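You operate a simulated robot arm through the tools that you are given. There is no shell and no other tool.

You are at the controls of a simulated robot arm. One attempt, no reset.

JOB
Load the blue bundle from the bench into the cassette in the holder.
Fine: knock it level on the steel plate first; latch back to free, plate pressed on the bristles.

The check looks at the end state, three seconds after you hand in, the way a careful person would. Anything else that was tipped, shoved, dropped, spilled or broken makes it a failure.

ROBOT AND FRAMES
A 5-joint arm with a two-finger parallel gripper, fixed in place. Base frame: the origin is at the foot of the arm, x ahead of it, y to its left, z up. Units: mm, degrees, N and s.
It reaches about 1134 mm from its shoulder. Its first joint turns from -149.0 to 149.0 degrees. Payload 1.57 kg.
The tool frame sits at the grasp point between the pads (the TCP): z along the fingers, y along the line on which they close. The tips reach 30 mm beyond it. The gripper opens to 110 mm. The fingers are 24 mm wide and 12 mm thick; the gripper's body (48 by 112 mm) begins 78 mm behind the TCP.
Orientation is that of the tool frame in the base frame, as a unit quaternion [w, x, y, z]. With the fingers straight down and closing along the base's y, the tool's x points along the base's -x, its y along +y and its z along -z.

CONTROLS
- The arm moves only by the tool nudge_tool. Its argument "rows" is a list of rows, each a list of 3 entries, a list of its own where there are three numbers: the shift along the base's x, y, z in units of 25 mm (1.0 is 25 mm), then the turn, a rotation vector about the base's x, y, z in units of 5 degrees (1.0 is 5 degrees), then the finger opening in mm, from 0 to 110. In form: [[[x, y, z], [rx, ry, rz], claw], ...]. A call has 1 to 20 rows; each row shifts and turns the commanded pose from where the row before left it. A call with a number of a shift or a turn outside -1 to 1 is refused whole. Each row takes 0.2 s and may step no farther than 50 mm and 8.6 degrees from the row before; otherwise, or with a gripper value out of range, the whole call is refused. A pose out of reach is approached as far as the arm can. The call stops where the force on the tool passes 40 N (or 10 N more than at its start, if that is more) or the arm is blocked; 0.2 s more then pass. The fingers move at their own pace (about 72 mm/s each) and stop on an object; they squeeze with about 40 N. The grip force told is the motor's: it shows also when the fingers shut on nothing. Time passes only in rows, and 0.2 s behind the last, so rows that do not move let the fingers close. It gives the time, the measured TCP pose, the force on the tool (base axes), the opening and the grip force at its end, in the units of the frame above (readings bear some noise), with the torque about the TCP (base axes, N m) and any sound that the robot's microphone picked up.
- Cameras (640 x 400 px; columns grow to the right, rows downward): "scene" is fixed at [400.5, -650.7, 1456]; the picture's right is [-0.35, 0.94, 0.00], its down [0.88, 0.33, -0.35] and it looks along [-0.33, -0.12, -0.94] (base axes); focal length 214 px, centre (320, 200). "wrist" rides on the gripper at [70, 16, -141] in the tool frame; the picture's right is [-0.23, 0.97, 0.00], its down [-0.86, -0.20, -0.48] and it looks along [-0.47, -0.11, 0.88] (tool axes); focal length 222 px, centre (320, 200). There is no depth. A picture from a camera that has moved, and an enlarged one, comes with that camera's place and axes in the base frame and with its lens.
- snapshot(camera): a new picture of that camera. The clock stands still meanwhile.
- move_column(by): slides the trunk up (or, below 0, down) by that many mm; the arm rides with it, the base frame stays. It gives what a move gives, with no picture.
- enlarge(camera, box): a new picture of the part [left, top, right, bottom] of that camera's present view, enlarged. The clock stands still meanwhile.
- finish_job(): hands the job in; it is judged then, once.

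Places have to be worked out from the pictures, the camera data and where the tool is seen. Open the gripper and draw the arm clear of the work before you hand the job in, unless the task says otherwise.

The tools are called after ">>>" as name(argument=value, ...) on one line, values as JSON. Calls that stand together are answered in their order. nudge_tool: Moves the arm, as the interface text tells. Its arguments: {"type":"object","properties":{"rows":{"type":"array","items":{"type":"array"}}},"required":["rows"]} The other tools are called the same way: move_column (by) slides the trunk up or down; snapshot (camera) takes a picture; enlarge (camera, box) takes an enlarged picture of a part of a camera's view; finish_job () hands the job in.

At the start:

```text
time_s: 0.0
position: [60.3, -586.3, 1175.9]
orientation: [0.0, 0.0, 1.0, 0.001]
ft_force: [-0.6, -0.3, 0.1]
torque: [0.01, 0.02, -0.03]
grip_width: 110.0
gripper_force: 0.1
trunk travel left (down, up): [-909.0, 61.0]
```

scene: 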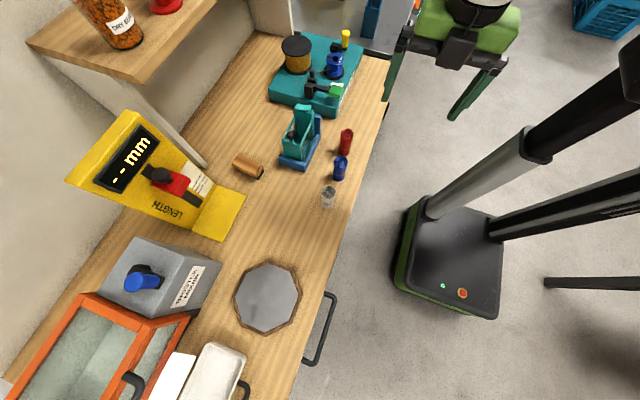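
wrist: 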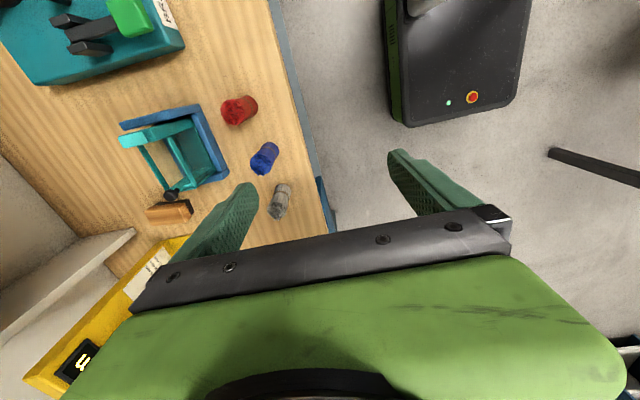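

I start by looking more closely at the bench: the bundles, the holder with the cassette, the steel plate and the brush.

>>> enlarge(camera="scene", box=[260, 20, 380, 110])

>>> enlarge(camera="scene", box=[220, 95, 370, 215])

>>> enlarge(camera="scene", box=[60, 100, 260, 330])

>>> enlarge(camera="scene", box=[200, 220, 350, 380])

```text
4.44 times, centred on (320, 65) of scene
camera zoom: at [400.5, -650.7, 1456.0], right [-0.35, 0.94, 0.0], down [0.88, 0.33, -0.35], along [-0.33, -0.12, -0.94], focal length 953 px, centre (320, 800)
```

zoom: 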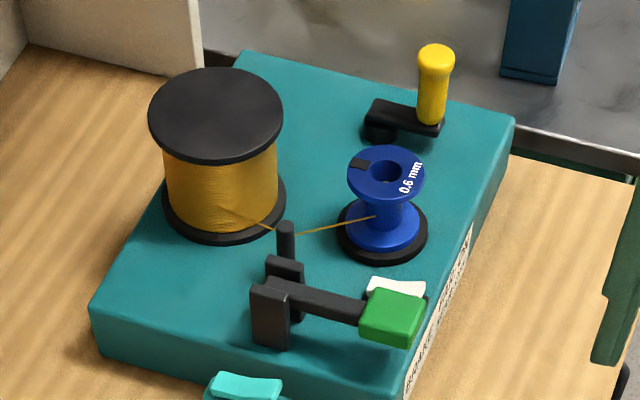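

```text
3.33 times, centred on (295, 155) of scene
camera zoom: at [400.5, -650.7, 1456.0], right [-0.35, 0.94, 0.0], down [0.88, 0.33, -0.35], along [-0.33, -0.12, -0.94], focal length 715 px, centre (403, 350)
```

zoom: 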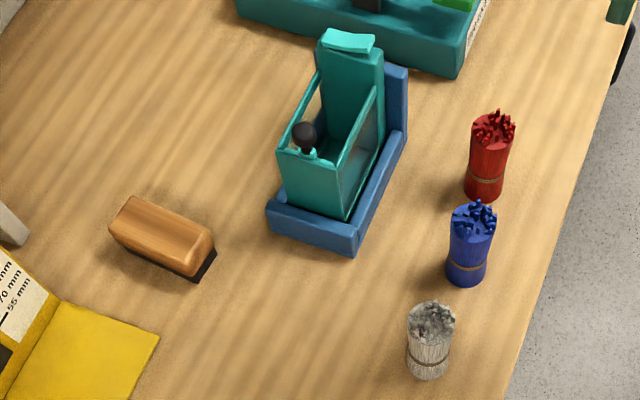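

```text
1.74 times, centred on (160, 215) of scene
camera zoom: at [400.5, -650.7, 1456.0], right [-0.35, 0.94, 0.0], down [0.88, 0.33, -0.35], along [-0.33, -0.12, -0.94], focal length 373 px, centre (598, 174)
```

zoom: 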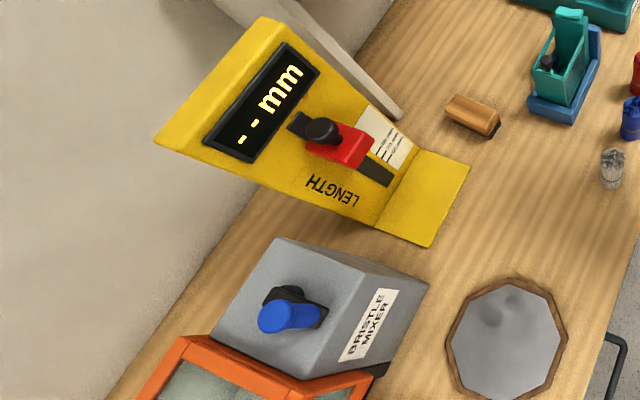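

```text
2.50 times, centred on (275, 300) of scene
camera zoom: at [400.5, -650.7, 1456.0], right [-0.35, 0.94, 0.0], down [0.88, 0.33, -0.35], along [-0.33, -0.12, -0.94], focal length 536 px, centre (432, -50)
```

zoom: 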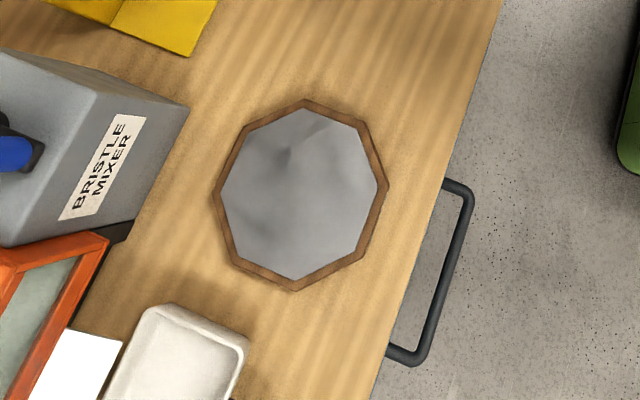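

Blue bundle seems to be near (105, -700), with the bench near z≈850. I enlarge the wrist view too, for a second angle on the cassette.

>>> enlarge(camera="wrist", box=[100, 80, 320, 230])

>>> enlarge(camera="scene", box=[270, 95, 360, 175])

>>> enlarge(camera="scene", box=[270, 0, 640, 200])

```text
2.67 times, centred on (210, 155) of wrist
camera zoom: at [-9.4, -570.1, 1317.2], right [0.23, 0.97, 0.0], down [0.86, -0.2, 0.48], along [0.47, -0.11, -0.88], focal length 592 px, centre (613, 320)
```

zoom: 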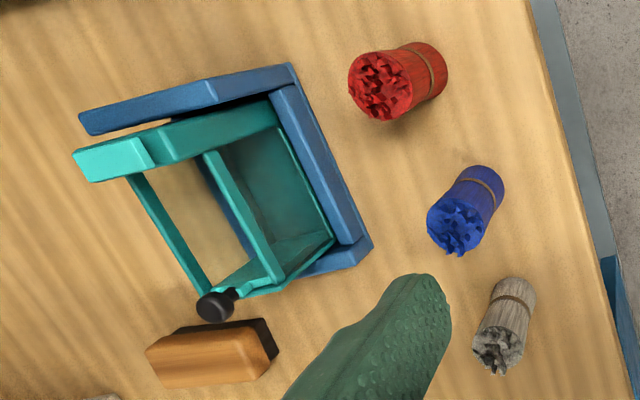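

```text
5.00 times, centred on (315, 135) of scene
camera zoom: at [400.5, -650.7, 1456.0], right [-0.35, 0.94, 0.0], down [0.88, 0.33, -0.35], along [-0.33, -0.12, -0.94], focal length 1072 px, centre (345, 525)
```

zoom: 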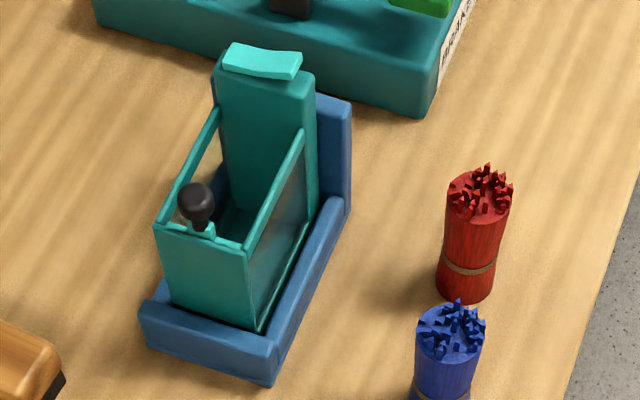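

```text
1.73 times, centred on (455, 100) of scene
camera zoom: at [400.5, -650.7, 1456.0], right [-0.35, 0.94, 0.0], down [0.88, 0.33, -0.35], along [-0.33, -0.12, -0.94], focal length 371 px, centre (86, 373)
```

zoom: 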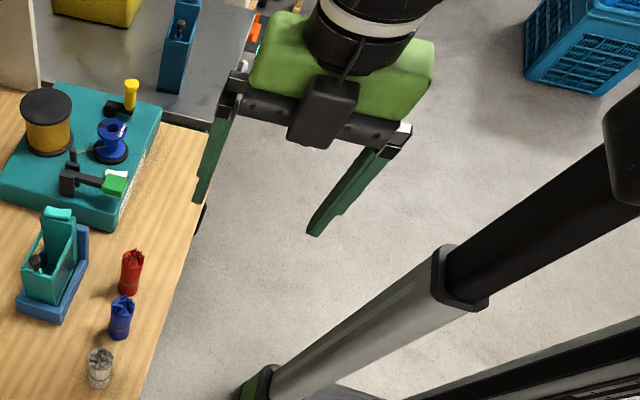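

Another cassette-like thing stands on the grey bench at the top of the scene picture; I look at that and at the other side items.

>>> enlarge(camera="scene", box=[330, 0, 430, 60])

>>> enlarge(camera="scene", box=[0, 280, 260, 400])

```text
6.40 times, centred on (380, 30) of scene
camera zoom: at [400.5, -650.7, 1456.0], right [-0.35, 0.94, 0.0], down [0.88, 0.33, -0.35], along [-0.33, -0.12, -0.94], focal length 1373 px, centre (-64, 1288)
```

zoom: 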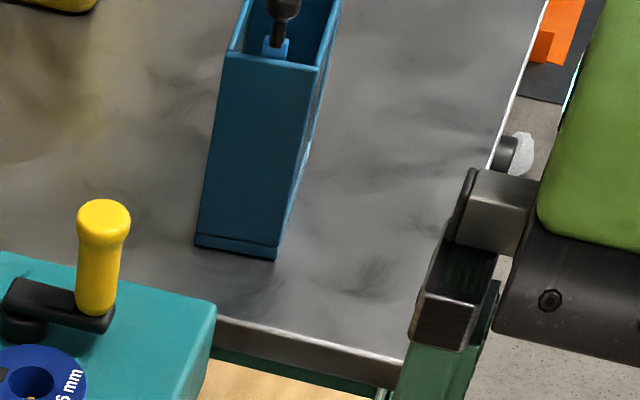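

```text
2.46 times, centred on (130, 340) of scene
camera zoom: at [400.5, -650.7, 1456.0], right [-0.35, 0.94, 0.0], down [0.88, 0.33, -0.35], along [-0.33, -0.12, -0.94], focal length 528 px, centre (788, -145)
```

zoom: 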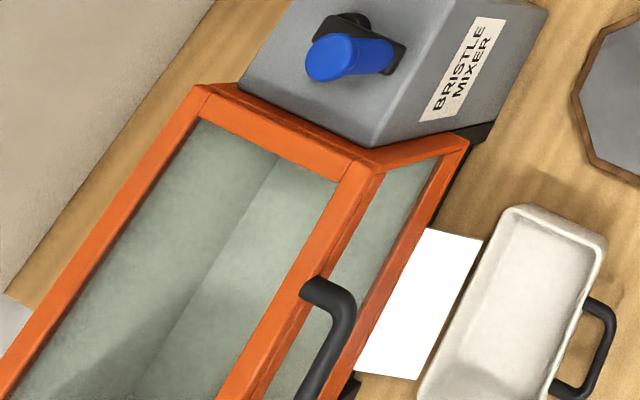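

I go to a viewing pose: spin the tool -90° about z so the wrist camera looks from the robot's side toward the cassette, and descend modestly in free air.

>>> nudge_tool(rows=[[[0, -0.25, -0.25], [0, 0, -1], 110], [[0, -0.25, -0.25], [0, 0, -1], 110], [[0, -0.25, -0.25], [0, 0, -1], 110], [[0, -0.25, -0.25], [0, 0, -1], 110], [[0, -0.25, -0.25], [0, 0, -1], 110], [[0, -0.25, -0.25], [0, 0, -1], 110], [[0, -0.25, -0.25], [0, 0, -1], 110], [[0, -0.25, -0.25], [0, 0, -1], 110], [[0, -0.25, -0.25], [0, 0, -1], 110], [[0, -0.25, -0.25], [0, 0, -1], 110], [[0, -0.25, -0.25], [0, 0, -1], 110], [[0, -0.25, -0.25], [0, 0, -1], 110], [[0, -0.25, -0.25], [0, 0, -1], 110], [[0, -0.25, -0.25], [0, 0, -1], 110], [[0, -0.25, -0.25], [0, 0, -1], 110], [[0, -0.25, -0.25], [0, 0, -1], 110], [[0, -0.25, -0.25], [0, 0, -1], 110], [[0, -0.25, -0.25], [0, 0, -1], 110]])

>>> snapshot(camera="wrist")

>>> snapshot(camera="scene")

```text
time_s: 3.8
position: [59.5, -698.4, 1176.4]
orientation: [0.0, 0.707, 0.707, 0.0]
ft_force: [-0.1, -0.5, -0.1]
torque: [-0.01, -0.03, -0.02]
grip_width: 109.9
gripper_force: 0.0
out of reach, approached as far as the arm can: row 1, 2, 3, 4, 5, 6, 7, 8, 9, 10, 11, 12, 13, 14, 15, 16, 17, 18
trunk travel left (down, up): [-909.0, 61.0]
```

```text
taken
camera wrist: at [76.0, -627.9, 1317.2], right [0.97, -0.23, 0.0], down [-0.2, -0.86, 0.48], along [-0.11, -0.47, -0.88], focal length 222 px, centre (320, 200)
```

wrist: 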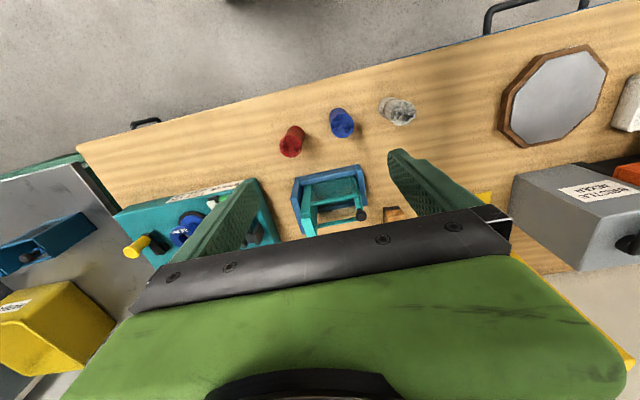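

```text
taken
```

scene: 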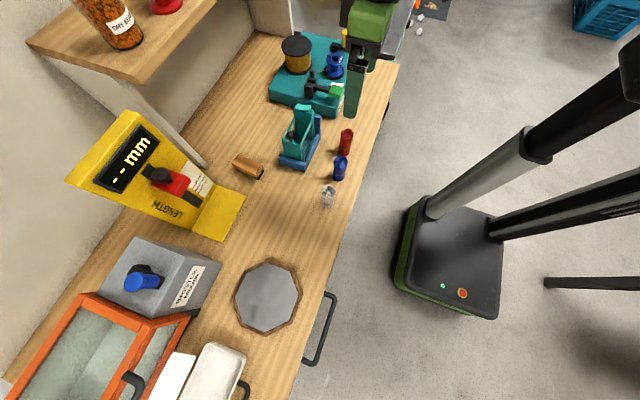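

The arm cannot go lower at this trunk height (z stayed at 1176), so height must come from the trunk. I lower the column 100 mm: fingertips then end at about z=1046, well above the bundles.

>>> move_column(by=-100)

>>> snapshot(camera="wrist")

```text
time_s: 5.1
position: [60.0, -697.4, 1076.5]
orientation: [0.0, 0.707, 0.707, 0.0]
ft_force: [-0.3, 0.3, 0.4]
torque: [0.01, 0.02, -0.04]
grip_width: 110.1
gripper_force: 0.1
trunk travel left (down, up): [-809.0, 161.0]
```

```text
taken
camera wrist: at [76.0, -627.6, 1217.3], right [0.97, -0.23, 0.0], down [-0.2, -0.86, 0.48], along [-0.11, -0.47, -0.88], focal length 222 px, centre (320, 200)
```

wrist: 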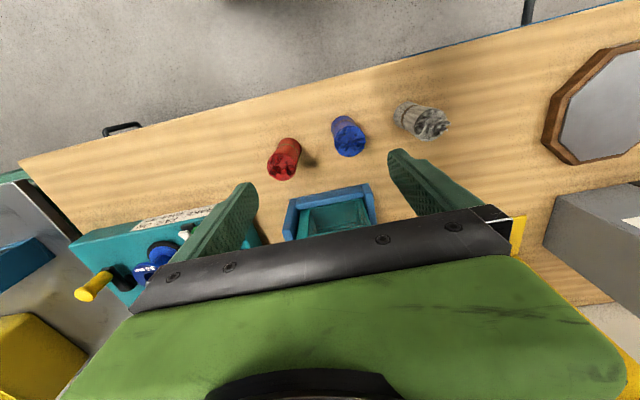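

I enlarge this view on the bundles and the cassette to triangulate with the earlier views.

>>> enlarge(camera="wrist", box=[250, 80, 470, 218])

>>> enlarge(camera="wrist", box=[480, 20, 640, 220])

```text
2.90 times, centred on (360, 149) of wrist
camera zoom: at [76.0, -627.6, 1217.3], right [0.97, -0.23, 0.0], down [-0.2, -0.86, 0.48], along [-0.11, -0.47, -0.88], focal length 644 px, centre (204, 348)
```

zoom: 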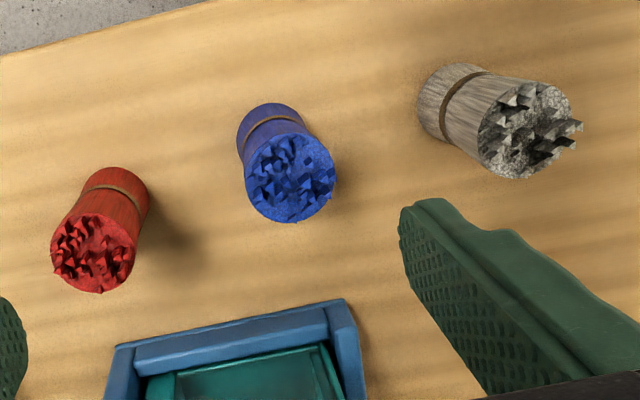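

```text
2.00 times, centred on (560, 120) of wrist
camera zoom: at [76.0, -627.6, 1217.3], right [0.97, -0.23, 0.0], down [-0.2, -0.86, 0.48], along [-0.11, -0.47, -0.88], focal length 444 px, centre (-160, 360)
```

zoom: 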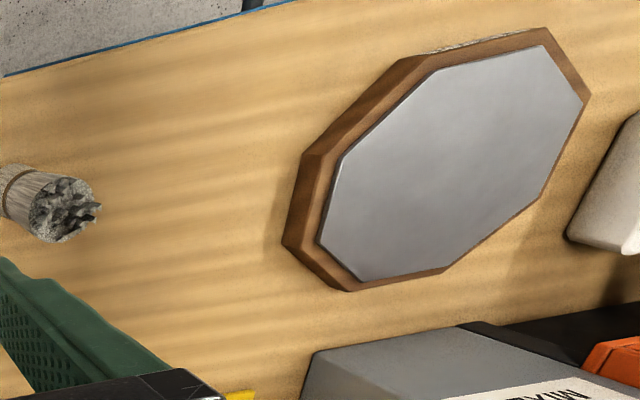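

Blue bundle comes out at about (95, -699), base z≈848, top z≈950; steel plate centre about (488, -759), z≈878. I now turn the tool back to its starting spin and shift it so the camera sees the cassette from close up.

>>> nudge_tool(rows=[[[0.08, -0.22, 0], [0, 0, 1], 110], [[0.08, -0.22, 0], [0, 0, 1], 110], [[0.08, -0.22, 0], [0, 0, 1], 110], [[0.08, -0.22, 0], [0, 0, 1], 110], [[0.08, -0.22, 0], [0, 0, 1], 110], [[0.08, -0.22, 0], [0, 0, 1], 110], [[0.08, -0.22, 0], [0, 0, 1], 110], [[0.08, -0.22, 0], [0, 0, 1], 110], [[0.08, -0.22, 0], [0, 0, 1], 110], [[0.08, -0.22, 0], [0, 0, 1], 110], [[0.08, -0.22, 0], [0, 0, 1], 110], [[0.08, -0.22, 0], [0, 0, 1], 110], [[0.08, -0.22, 0], [0, 0, 1], 110], [[0.08, -0.22, 0], [0, 0, 1], 110], [[0.08, -0.22, 0], [0, 0, 1], 110], [[0.08, -0.22, 0], [0, 0, 1], 110], [[0.08, -0.22, 0], [0, 0, 1], 110], [[0.08, -0.22, 0], [0, 0, 1], 110]])

>>> snapshot(camera="wrist")

>>> enlarge(camera="wrist", box=[140, 40, 360, 190])

```text
time_s: 8.9
position: [96.0, -797.7, 1076.1]
orientation: [0.0, -0.002, 1.0, 0.0]
ft_force: [0.3, -0.4, -0.5]
torque: [-0.01, -0.02, 0.0]
grip_width: 110.1
gripper_force: 0.1
trunk travel left (down, up): [-809.0, 161.0]
```

```text
taken
camera wrist: at [25.6, -780.8, 1217.2], right [0.22, 0.97, 0.0], down [0.86, -0.2, 0.48], along [0.47, -0.11, -0.88], focal length 222 px, centre (320, 200)
```

wrist: 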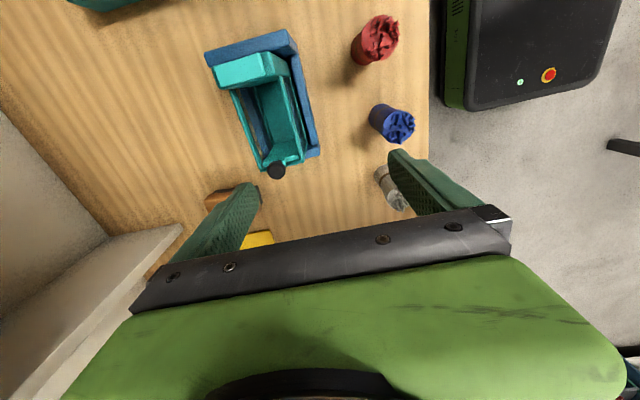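

```text
2.67 times, centred on (250, 115) of wrist
camera zoom: at [25.6, -780.8, 1217.2], right [0.22, 0.97, 0.0], down [0.86, -0.2, 0.48], along [0.47, -0.11, -0.88], focal length 592 px, centre (507, 427)
```

zoom: 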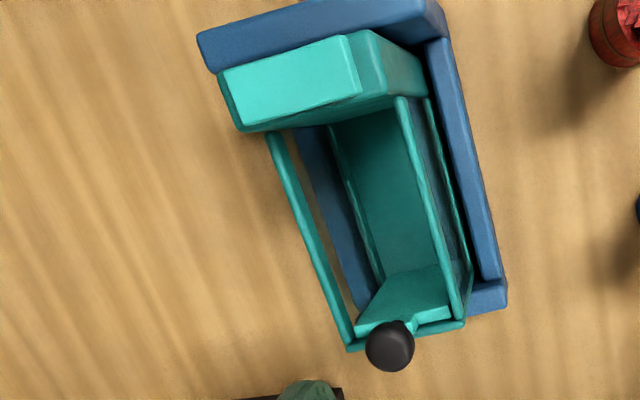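

The knob ball sits at about (98, -845, 995), the cassette box spans x≈15..102, y≈-869..-817 with rim z≈971, and a tall block at the -x end tops out at z≈1001. I spin the tool a half-turn to look at the cassette from the +x side and learn how the latch works.

>>> nudge_tool(rows=[[[0, 0, 0], [0, 0, 1], 110], [[0, 0, 0], [0, 0, 1], 110], [[0, 0, 0], [0, 0, 1], 110], [[0, 0, 0], [0, 0, 1], 110], [[0, 0, 0], [0, 0, 1], 110], [[0, 0, 0], [0, 0, 1], 110], [[0, 0, 0], [0, 0, 1], 110], [[0, 0, 0], [0, 0, 1], 110], [[0, 0, 0], [0, 0, 1], 110], [[0, 0, 0], [0, 0, 1], 110], [[0, 0, 0], [0, 0, 1], 110], [[0, 0, 0], [0, 0, 1], 110], [[0, 0, 0], [0, 0, 1], 110], [[0, 0, 0], [0, 0, 1], 110], [[0, 0, 0], [0, 0, 1], 110], [[0, 0, 0], [0, 0, 1], 110], [[0, 0, 0], [0, 0, 1], 110], [[0, 0, 0], [0, 0, 1], 110]])

>>> snapshot(camera="wrist")

```text
time_s: 12.7
position: [106.5, -795.4, 1076.2]
orientation: [-0.002, -0.687, 0.727, 0.002]
ft_force: [0.1, 0.7, 0.7]
torque: [0.0, -0.03, -0.02]
grip_width: 109.9
gripper_force: 0.0
out of reach, approached as far as the arm can: row 18
trunk travel left (down, up): [-809.0, 161.0]
```

```text
taken
camera wrist: at [87.3, -864.2, 1217.3], right [-0.96, 0.28, 0.0], down [0.25, 0.84, 0.48], along [0.13, 0.46, -0.88], focal length 222 px, centre (320, 200)
```

wrist: 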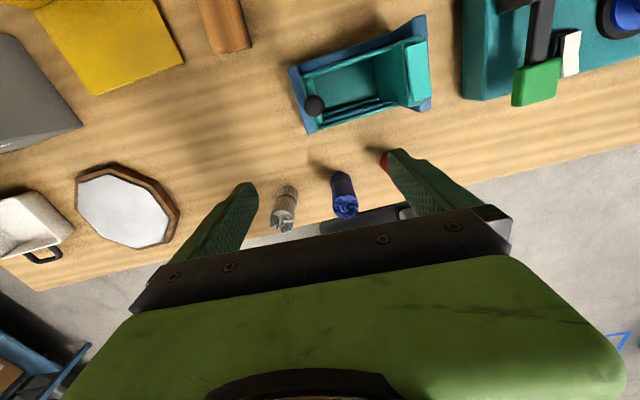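

The spin hit its limit near +87°, but this view from the far side is useful. I enlarge the cassette here.

>>> enlarge(camera="wrist", box=[270, 0, 450, 150])

>>> enlarge(camera="wrist", box=[270, 50, 360, 150])

>>> enlarge(camera="wrist", box=[360, 0, 450, 120])

```text
2.67 times, centred on (360, 75) of wrist
camera zoom: at [87.3, -864.2, 1217.3], right [-0.96, 0.28, 0.0], down [0.25, 0.84, 0.48], along [0.13, 0.46, -0.88], focal length 592 px, centre (213, 533)
```

zoom: 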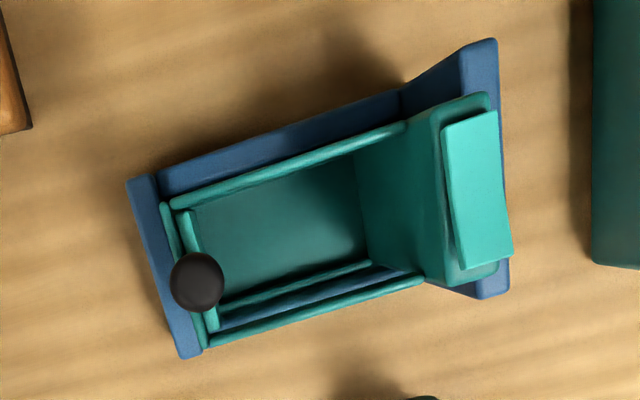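

```text
4.00 times, centred on (315, 100) of wrist
camera zoom: at [87.3, -864.2, 1217.3], right [-0.96, 0.28, 0.0], down [0.25, 0.84, 0.48], along [0.13, 0.46, -0.88], focal length 888 px, centre (340, 600)
```

zoom: 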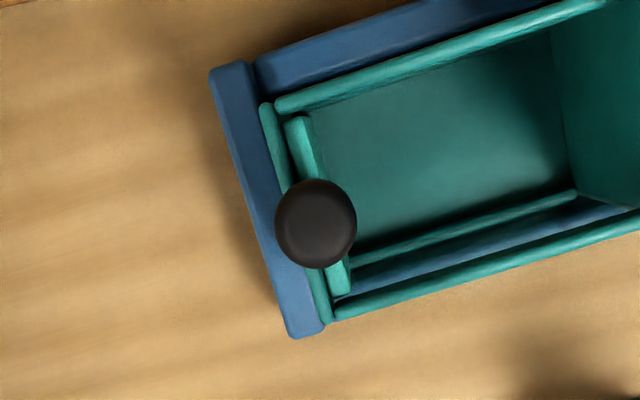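

```text
3.33 times, centred on (405, 60) of wrist
camera zoom: at [87.3, -864.2, 1217.3], right [-0.96, 0.28, 0.0], down [0.25, 0.84, 0.48], along [0.13, 0.46, -0.88], focal length 740 px, centre (37, 667)
```

zoom: 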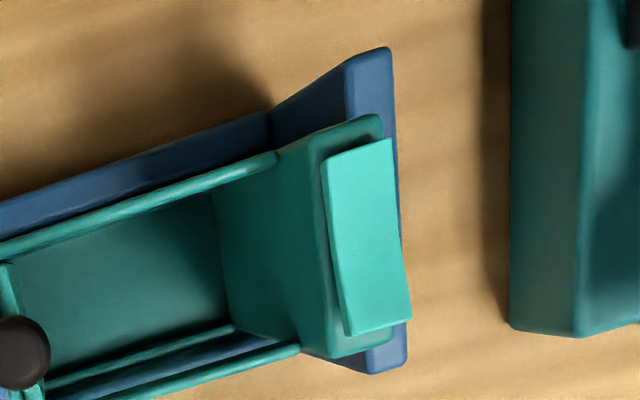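

Enlarged pictures are rendered crisply, so I zoom in hard from the scene camera on the knob/plate, the top tab, and the side window of the cassette, plus the caliper label.

>>> enlarge(camera="scene", box=[278, 98, 326, 174])

>>> enlarge(camera="scene", box=[280, 118, 325, 148])

>>> enlarge(camera="scene", box=[290, 98, 335, 128])

>>> enlarge(camera="scene", box=[325, 148, 355, 186])

```text
5.26 times, centred on (302, 136) of scene
camera zoom: at [400.5, -650.7, 1456.0], right [-0.35, 0.94, 0.0], down [0.88, 0.33, -0.35], along [-0.33, -0.12, -0.94], focal length 1129 px, centre (415, 537)
```

zoom: 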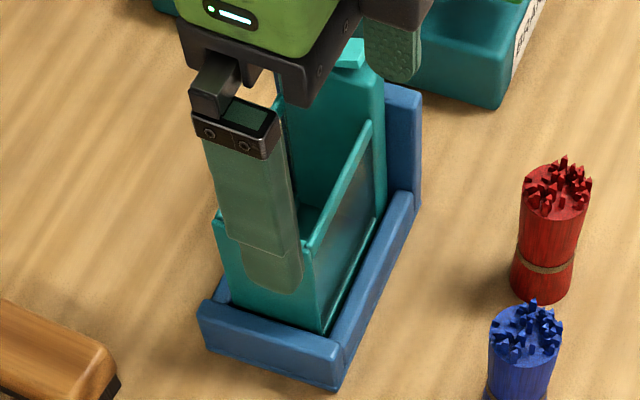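

```text
13.33 times, centred on (302, 133) of scene
camera zoom: at [400.5, -650.7, 1456.0], right [-0.35, 0.94, 0.0], down [0.88, 0.33, -0.35], along [-0.33, -0.12, -0.94], focal length 2860 px, centre (553, 1093)
```

zoom: 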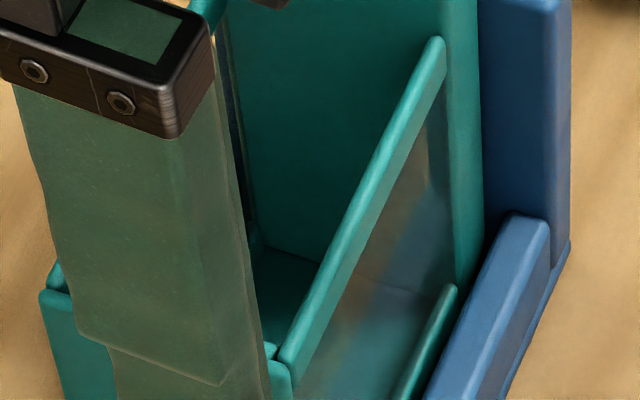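

```text
13.33 times, centred on (312, 113) of scene
camera zoom: at [400.5, -650.7, 1456.0], right [-0.35, 0.94, 0.0], down [0.88, 0.33, -0.35], along [-0.33, -0.12, -0.94], focal length 2860 px, centre (420, 1360)
```

zoom: 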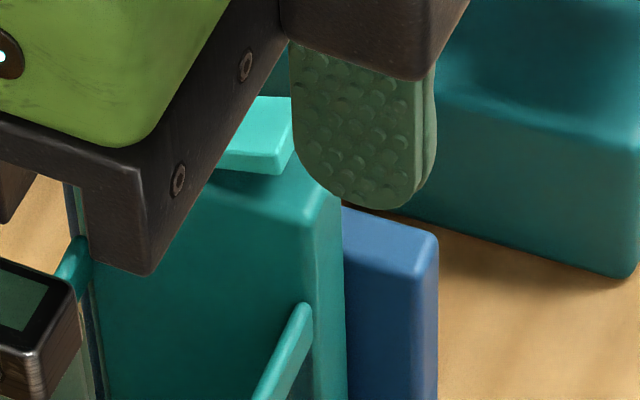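

```text
10.53 times, centred on (340, 167) of scene
camera zoom: at [400.5, -650.7, 1456.0], right [-0.35, 0.94, 0.0], down [0.88, 0.33, -0.35], along [-0.33, -0.12, -0.94], focal length 2258 px, centre (110, 547)
```

zoom: 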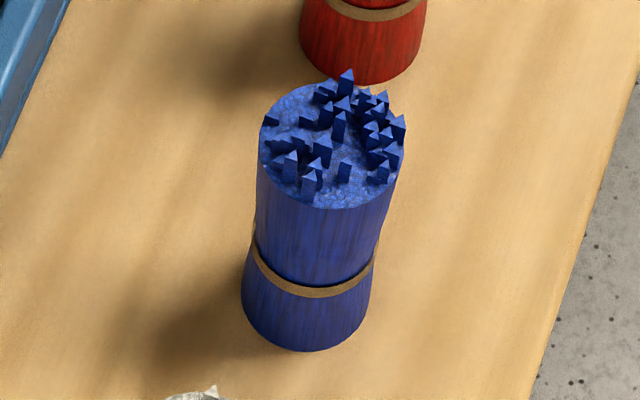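

The cassette has clear side windows, an open top, and the stray bristle ends stick out of the bundle's top. I draw the arm back out of the scene camera's line and also tilt for a lower wrist view.

>>> enlarge(camera="wrist", box=[300, 60, 345, 120])

>>> nudge_tool(rows=[[[0, 1, 0], [0, 0, -1], 110], [[0, 1, 0], [0, 0, -1], 110], [[0, 1, 0], [0, 0, -1], 110], [[0, 1, 0], [0, 0, -1], 110], [[0, 1, 0], [0, 0, -1], 110], [[0, 1, 0], [0, 0, -1], 110], [[0, 0.5, 0], [0, 0, -1], 110], [[0, 0.5, 0], [0, 0, -1], 110], [[0, 0, 0], [0, 0, -1], 110], [[0, 0, 0], [0, 0, -1], 110], [[0, 0, 0], [0, 0, -1], 110], [[0, 0, 0], [0, 0, -1], 110], [[0, 0, 0], [0, 0, -1], 110], [[0, 0, 0], [0, 0, -1], 110], [[0, 0, 0], [0, 0, -1], 110], [[0, 0, 0], [0, 0, -1], 110], [[0, 0, 0], [0, 0, -1], 110], [[0, 0, 0], [0, 0, -1], 110]])

>>> enlarge(camera="scene", box=[280, 118, 325, 148])

>>> enlarge(camera="scene", box=[290, 98, 335, 128])

```text
6.67 times, centred on (322, 90) of wrist
camera zoom: at [87.3, -864.2, 1217.3], right [-0.96, 0.28, 0.0], down [0.25, 0.84, 0.48], along [0.13, 0.46, -0.88], focal length 1481 px, centre (303, 933)
```

zoom: 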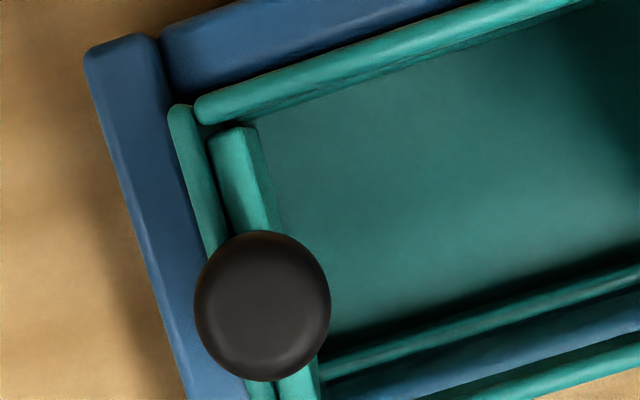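

```text
time_s: 16.5
position: [106.7, -621.6, 1074.9]
orientation: [0.0, 0.03, 1.0, 0.002]
ft_force: [-0.7, -0.3, -0.3]
torque: [-0.01, -0.02, -0.01]
grip_width: 110.0
gripper_force: 0.1
trunk travel left (down, up): [-809.0, 161.0]
```

```text
13.33 times, centred on (302, 133) of scene
camera zoom: at [400.5, -650.7, 1456.0], right [-0.35, 0.94, 0.0], down [0.88, 0.33, -0.35], along [-0.33, -0.12, -0.94], focal length 2860 px, centre (553, 1093)
```

zoom: 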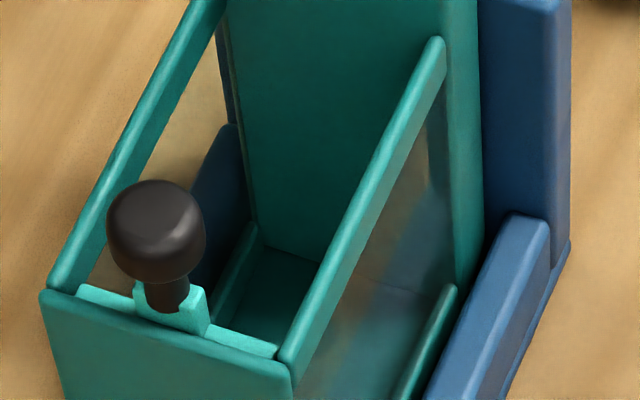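

```text
13.33 times, centred on (312, 113) of scene
camera zoom: at [400.5, -650.7, 1456.0], right [-0.35, 0.94, 0.0], down [0.88, 0.33, -0.35], along [-0.33, -0.12, -0.94], focal length 2860 px, centre (420, 1360)
```

zoom: 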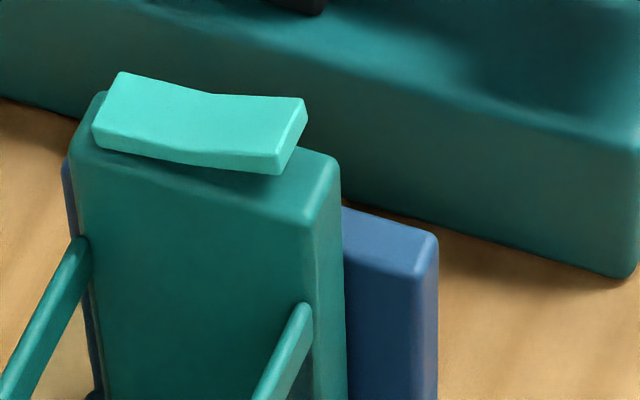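

There is a V-shaped rocker on top of the tall block (its +y end up, -y end down) and a thin plate with the knob standing against the +x wall. I look for markings on the rocker and compare with the other cassette on the grey table.

>>> snapshot(camera="scene")

>>> enlarge(camera="scene", box=[350, 0, 400, 45])

>>> snapshot(camera="wrist")

>>> enlarge(camera="scene", box=[100, 120, 220, 240])

```text
taken
```

scene: 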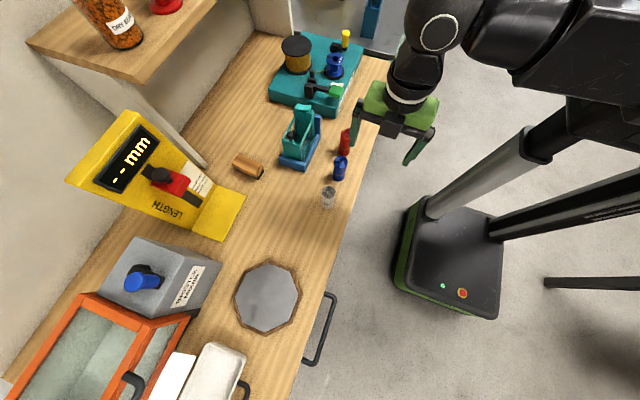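

```text
8.89 times, centred on (375, 22) of scene
camera zoom: at [400.5, -650.7, 1456.0], right [-0.35, 0.94, 0.0], down [0.88, 0.33, -0.35], along [-0.33, -0.12, -0.94], focal length 1906 px, centre (-169, 1778)
```

zoom: 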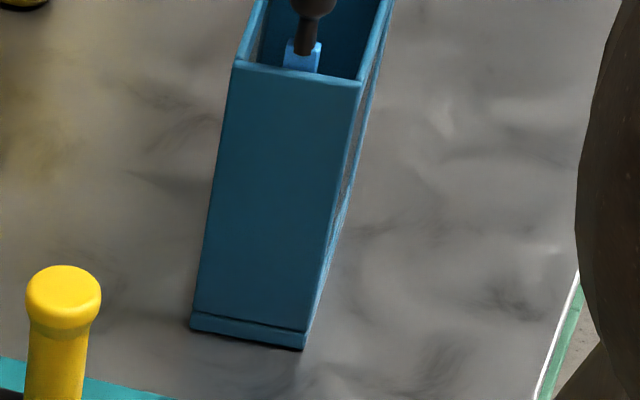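

```text
taken
camera wrist: at [38.6, -601.1, 1217.3], right [0.29, 0.96, 0.0], down [0.84, -0.25, 0.48], along [0.46, -0.13, -0.88], focal length 222 px, centre (320, 200)
```

wrist: 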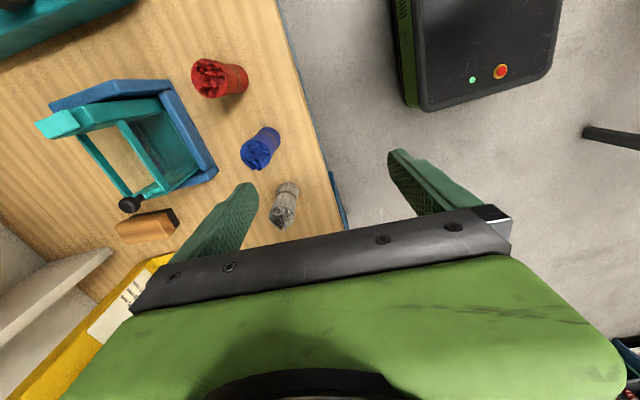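

```text
3.33 times, centred on (160, 180) of scene
camera zoom: at [400.5, -650.7, 1456.0], right [-0.35, 0.94, 0.0], down [0.88, 0.33, -0.35], along [-0.33, -0.12, -0.94], focal length 715 px, centre (853, 267)
```

zoom: 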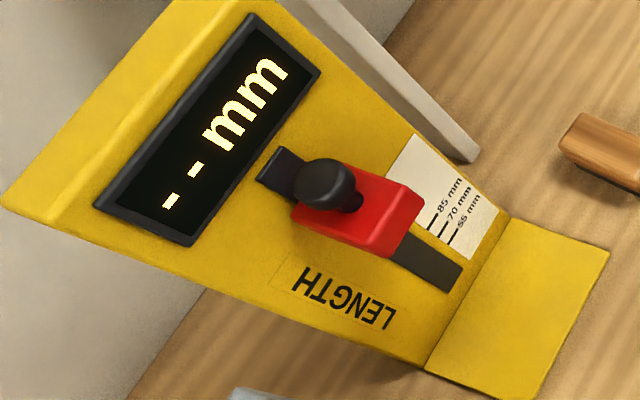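

The other cassette shows little from here. Next I test whether the arm itself can raise (so that later I can have vertical arm travel in both directions): +100 mm here in free air.

>>> nudge_tool(rows=[[[0, 0, 1], [0, 0, 0], 110], [[0, 0, 1], [0, 0, 0], 110], [[0, 0, 1], [0, 0, 0], 110], [[0, 0, 1], [0, 0, 0], 110]])

```text
time_s: 17.5
position: [107.8, -621.0, 1077.2]
orientation: [-0.001, 0.03, 1.0, 0.003]
ft_force: [0.4, 0.7, -0.6]
torque: [0.0, -0.01, -0.03]
grip_width: 109.9
gripper_force: 0.1
out of reach, approached as far as the arm can: row 1, 2, 3, 4
trunk travel left (down, up): [-809.0, 161.0]
```

The arm has no vertical travel of its own with the tool straight down — height comes only from the trunk. I swing to a viewing pose with the camera on the robot's side and try a tilt outward for a lower view of the cassette.

>>> nudge_tool(rows=[[[-0.1, 0, 0], [0, 0, -1], 110], [[-0.1, 0, 0], [0, 0, -1], 110], [[-0.1, 0, 0], [0, 0, -1], 110], [[-0.1, 0, 0], [0, 0, -1], 110], [[-0.1, 0, 0], [0, 0, -1], 110], [[-0.1, 0, 0], [0, 0, -1], 110], [[-0.1, 0, 0], [0, 0, -1], 110], [[-0.1, 0, 0], [0, 0, -1], 110], [[-0.1, 0, 0], [0, 0, -1], 110], [[-0.1, 0, 0], [0, 0, -1], 110], [[-0.1, 0, 0], [0, 0, -1], 110], [[-0.1, 0, 0], [0, 0, -1], 110], [[-0.1, 0, 0], [0, 0, -1], 110], [[-0.1, 0, 0], [0, 0, -1], 110], [[-0.1, 0, 0], [0, 0, -1], 110], [[-0.1, 0, 0], [0, 0, -1], 110], [[-0.1, 0, 0], [0, 0, -0.5], 110]])

>>> nudge_tool(rows=[[[0, 0, 0], [-1, -0.1, 0], 110], [[0, 0, 0], [-1, -0.1, 0], 110], [[0, 0, 0], [-1, -0.1, 0], 110], [[0, 0, 0], [-1, -0.1, 0], 110]])

>>> snapshot(camera="wrist")

```text
time_s: 21.1
position: [65.1, -621.5, 1075.7]
orientation: [0.002, 0.682, 0.732, 0.003]
ft_force: [0.0, 0.5, -0.4]
torque: [-0.03, -0.02, 0.01]
grip_width: 109.8
gripper_force: 0.1
trunk travel left (down, up): [-809.0, 161.0]
```

```text
time_s: 22.1
position: [63.0, -621.5, 1090.2]
orientation: [0.133, 0.67, 0.722, -0.112]
ft_force: [-0.9, -1.3, 0.9]
torque: [-0.01, 0.0, 0.01]
grip_width: 110.2
gripper_force: 0.1
out of reach, approached as far as the arm can: row 2, 3, 4
trunk travel left (down, up): [-809.0, 161.0]
```

```text
taken
camera wrist: at [69.9, -506.3, 1199.5], right [0.99, -0.14, 0.09], down [-0.16, -0.65, 0.74], along [-0.04, -0.75, -0.67], focal length 222 px, centre (320, 200)
```

wrist: 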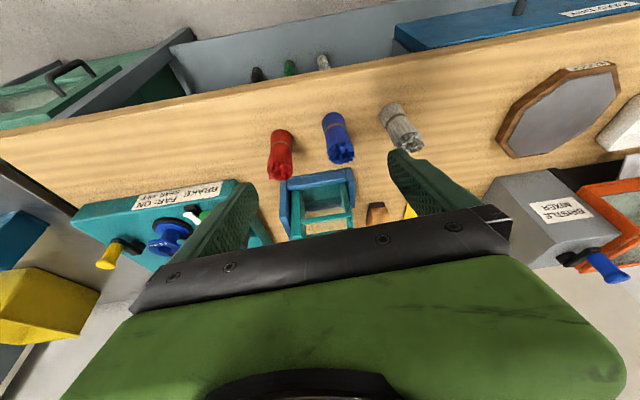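

Tilting works (wrist pivot about 240 mm above the TCP). I enlarge the cassette and the labels seen here for hints on the latch.

>>> enlarge(camera="wrist", box=[270, 160, 370, 240])

>>> enlarge(camera="wrist", box=[70, 170, 270, 280])

>>> enlarge(camera="wrist", box=[0, 190, 70, 300])

>>> enlarge(camera="wrist", box=[200, 0, 640, 100])

```text
5.00 times, centred on (320, 200) of wrist
camera zoom: at [69.9, -506.3, 1199.5], right [0.99, -0.14, 0.09], down [-0.16, -0.65, 0.74], along [-0.04, -0.75, -0.67], focal length 1111 px, centre (320, 200)
```

zoom: 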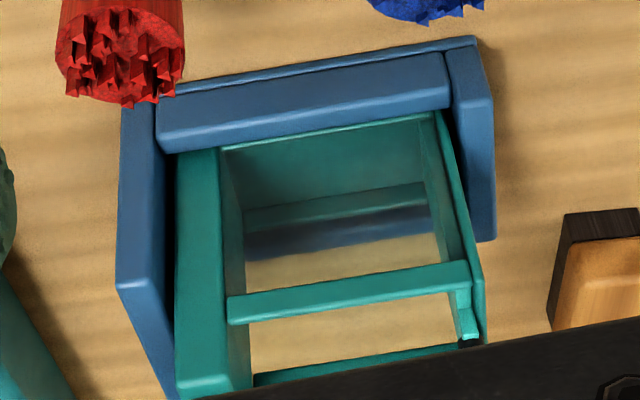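

```text
3.20 times, centred on (170, 225) of wrist
camera zoom: at [69.9, -506.3, 1199.5], right [0.99, -0.14, 0.09], down [-0.16, -0.65, 0.74], along [-0.04, -0.75, -0.67], focal length 711 px, centre (800, 120)
```

zoom: 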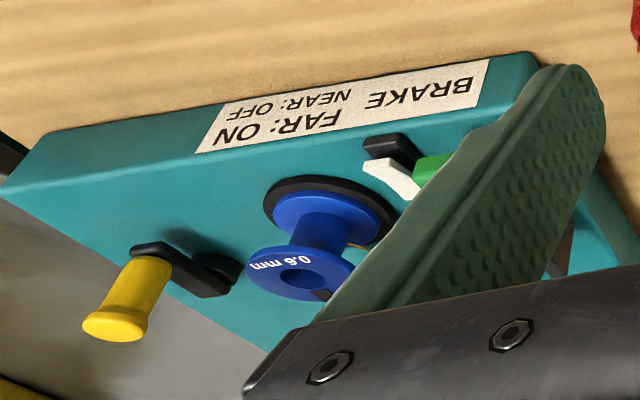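

```text
3.64 times, centred on (35, 245) of wrist
camera zoom: at [69.9, -506.3, 1199.5], right [0.99, -0.14, 0.09], down [-0.16, -0.65, 0.74], along [-0.04, -0.75, -0.67], focal length 808 px, centre (1356, 36)
```

zoom: 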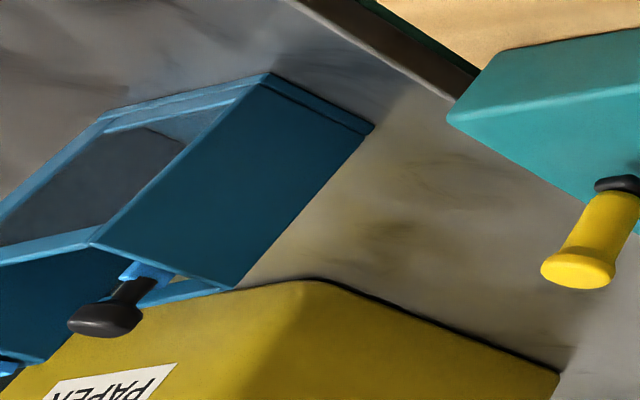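

```text
1.45 times, centred on (420, 50) of wrist
camera zoom: at [69.9, -506.3, 1199.5], right [0.99, -0.14, 0.09], down [-0.16, -0.65, 0.74], along [-0.04, -0.75, -0.67], focal length 323 px, centre (174, 418)
```

zoom: 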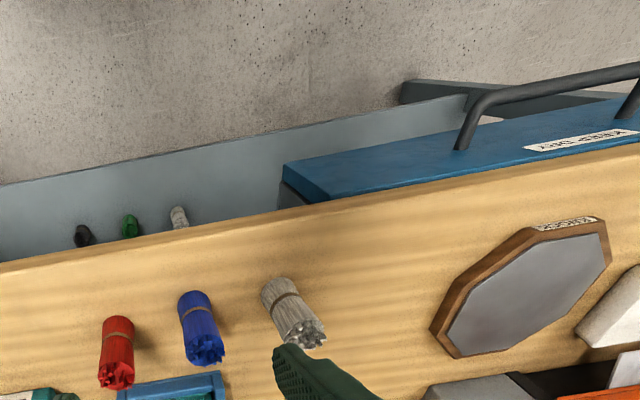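

The octagonal plate has a label on its near edge; I read that.

>>> enlarge(camera="wrist", box=[540, 50, 640, 100])

>>> enlarge(camera="wrist", box=[540, 0, 640, 30])

>>> enlarge(camera="wrist", box=[295, 100, 375, 180])

```text
6.40 times, centred on (590, 75) of wrist
camera zoom: at [69.9, -506.3, 1199.5], right [0.99, -0.14, 0.09], down [-0.16, -0.65, 0.74], along [-0.04, -0.75, -0.67], focal length 1422 px, centre (-1408, 1000)
```

zoom: 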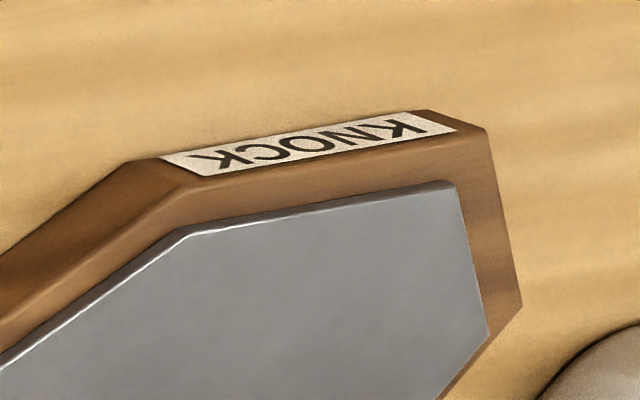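

```text
6.40 times, centred on (590, 15) of wrist
camera zoom: at [69.9, -506.3, 1199.5], right [0.99, -0.14, 0.09], down [-0.16, -0.65, 0.74], along [-0.04, -0.75, -0.67], focal length 1422 px, centre (-1408, 1384)
```

zoom: 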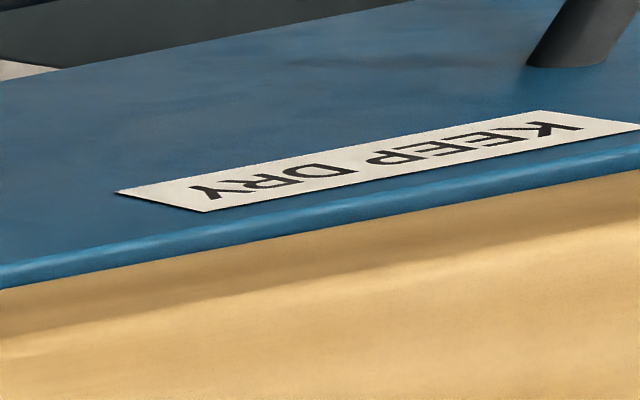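

```text
5.00 times, centred on (335, 140) of wrist
camera zoom: at [69.9, -506.3, 1199.5], right [0.99, -0.14, 0.09], down [-0.16, -0.65, 0.74], along [-0.04, -0.75, -0.67], focal length 1111 px, centre (245, 500)
```

zoom: 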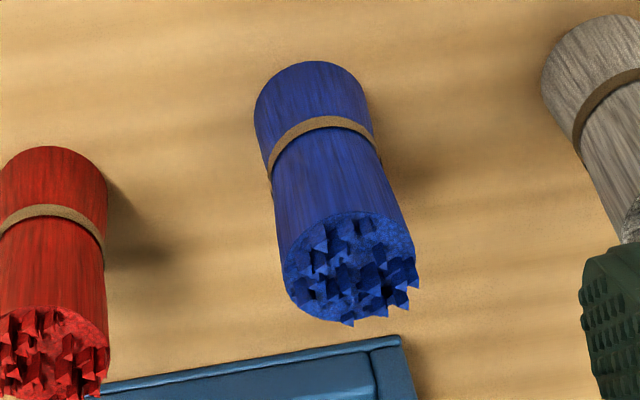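

The plate is labelled KNOCK. Now I move outward with the same tilt, tips at z≈1060 staying above everything on the bench, to see the latch rocker from the robot's side.

>>> nudge_tool(rows=[[[-0.2, -1, 0], [0, 0, 0], 110], [[-0.2, -1, 0], [0, 0, 0], 110], [[-0.2, -1, 0], [0, 0, 0], 110], [[-0.2, -1, 0], [0, 0, 0], 110], [[-0.2, -1, 0], [0, 0, 0], 110], [[-0.2, -1, 0], [0, 0, 0], 110], [[-0.2, -0.8, 0], [0, 0, 0], 110]])

>>> snapshot(camera="wrist")

>>> enlarge(camera="wrist", box=[250, 100, 390, 210])

```text
time_s: 23.7
position: [30.1, -792.0, 1089.8]
orientation: [0.133, 0.67, 0.721, -0.113]
ft_force: [0.1, -0.5, 0.6]
torque: [-0.01, 0.0, 0.01]
grip_width: 110.1
gripper_force: 0.0
trunk travel left (down, up): [-809.0, 161.0]
```

```text
taken
camera wrist: at [35.8, -677.2, 1199.3], right [0.99, -0.14, 0.09], down [-0.16, -0.65, 0.74], along [-0.04, -0.74, -0.67], focal length 222 px, centre (320, 200)
```

wrist: 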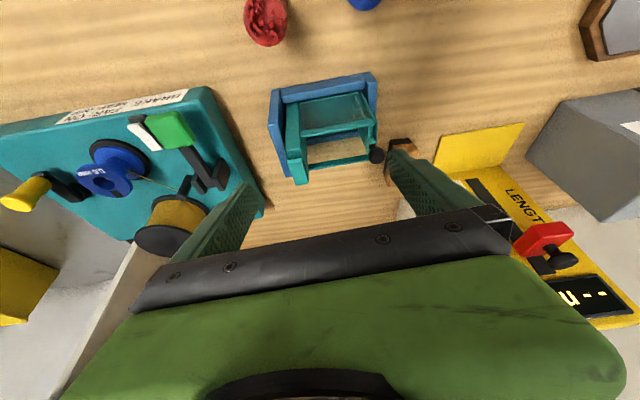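

```text
3.64 times, centred on (320, 155) of wrist
camera zoom: at [35.8, -677.2, 1199.3], right [0.99, -0.14, 0.09], down [-0.16, -0.65, 0.74], along [-0.04, -0.74, -0.67], focal length 808 px, centre (320, 364)
```

zoom: 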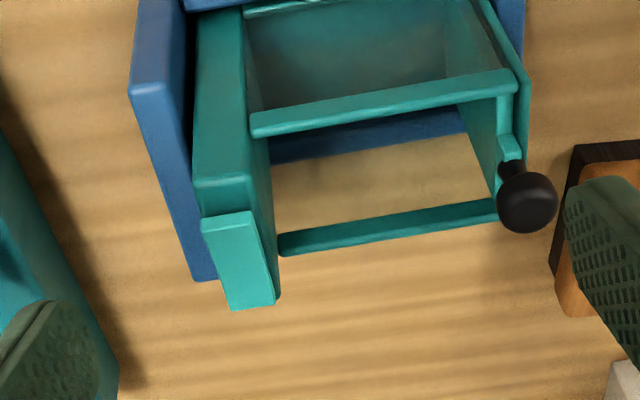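

I zoom into the rocker and the knob plate from here.

>>> enlarge(camera="wrist", box=[285, 145, 325, 190])

>>> enlarge(camera="wrist", box=[350, 110, 400, 170])

>>> enlarge(camera="scene", box=[150, 150, 260, 250])

```text
8.89 times, centred on (305, 168) of wrist
camera zoom: at [35.8, -677.2, 1199.3], right [0.99, -0.14, 0.09], down [-0.16, -0.65, 0.74], along [-0.04, -0.74, -0.67], focal length 1974 px, centre (453, 489)
```

zoom: 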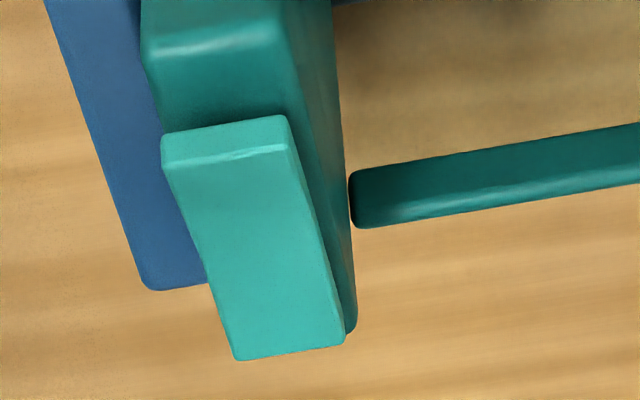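

```text
6.67 times, centred on (375, 140) of wrist
camera zoom: at [35.8, -677.2, 1199.3], right [0.99, -0.14, 0.09], down [-0.16, -0.65, 0.74], along [-0.04, -0.74, -0.67], focal length 1481 px, centre (-47, 600)
```

zoom: 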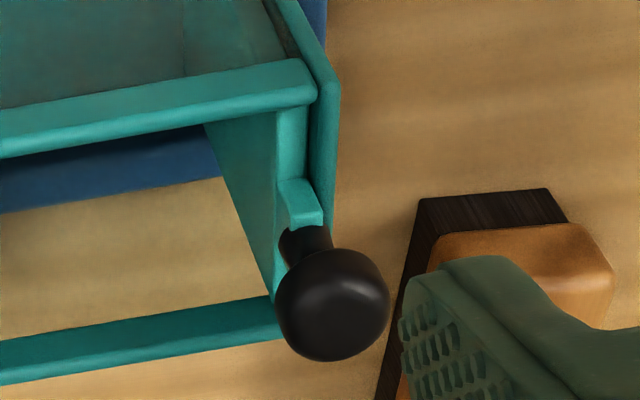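

```text
4.00 times, centred on (205, 200) of scene
camera zoom: at [400.5, -650.7, 1456.0], right [-0.35, 0.94, 0.0], down [0.88, 0.33, -0.35], along [-0.33, -0.12, -0.94], focal length 858 px, centre (780, 200)
```

zoom: 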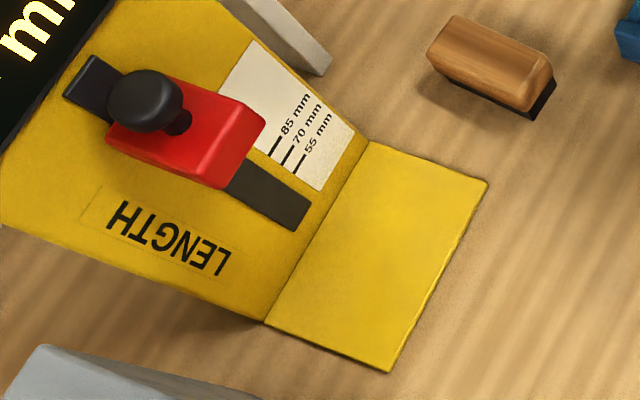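

No labels on the rocker. To learn the mechanism I'll feel it: untilt, close the fingers, and place them on the +x side of the knob for a gentle push test toward -x.

>>> nudge_tool(rows=[[[0.84, 0, 0], [1, 0.1, 0], 60], [[0.84, 0, 0], [1, 0.1, 0], 20], [[0.84, 0, 0], [1, 0.1, 0], 0], [[0.84, 0, 0], [1, 0.1, 0], 0], [[0.84, 0, 0], [0, 0, -0.8], 0], [[0, -1, 0], [0, 0, 0], 0], [[0, -1, 0], [0, 0, 0], 0]])

>>> snapshot(camera="wrist")

>>> enlarge(camera="scene", box=[270, 90, 350, 170])

```text
time_s: 25.3
position: [134.9, -841.9, 1074.3]
orientation: [0.002, 0.706, 0.708, 0.003]
ft_force: [0.8, 0.7, 0.6]
torque: [0.0, 0.01, 0.01]
grip_width: 0.2
gripper_force: 21.6
out of reach, approached as far as the arm can: row 1, 2, 5
trunk travel left (down, up): [-809.0, 161.0]
```

```text
taken
camera wrist: at [150.0, -772.2, 1217.2], right [0.97, -0.23, 0.0], down [-0.2, -0.86, 0.48], along [-0.1, -0.47, -0.88], focal length 222 px, centre (320, 200)
```

wrist: 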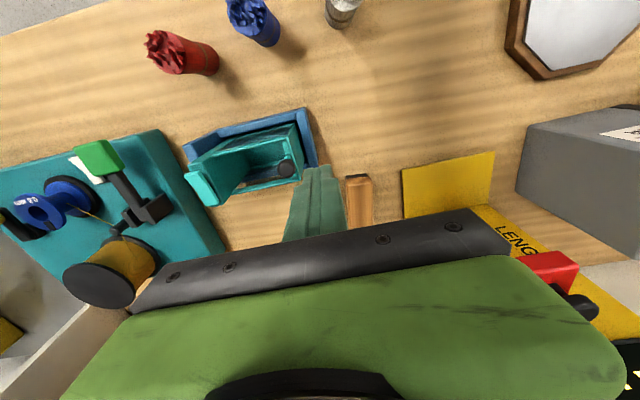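

```text
5.00 times, centred on (310, 130) of scene
camera zoom: at [400.5, -650.7, 1456.0], right [-0.35, 0.94, 0.0], down [0.88, 0.33, -0.35], along [-0.33, -0.12, -0.94], focal length 1072 px, centre (370, 550)
```

zoom: 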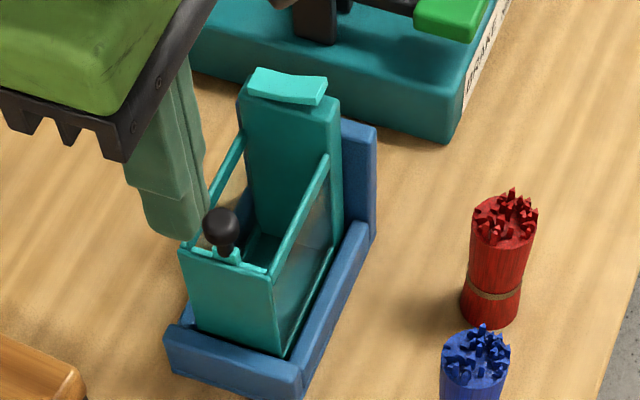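

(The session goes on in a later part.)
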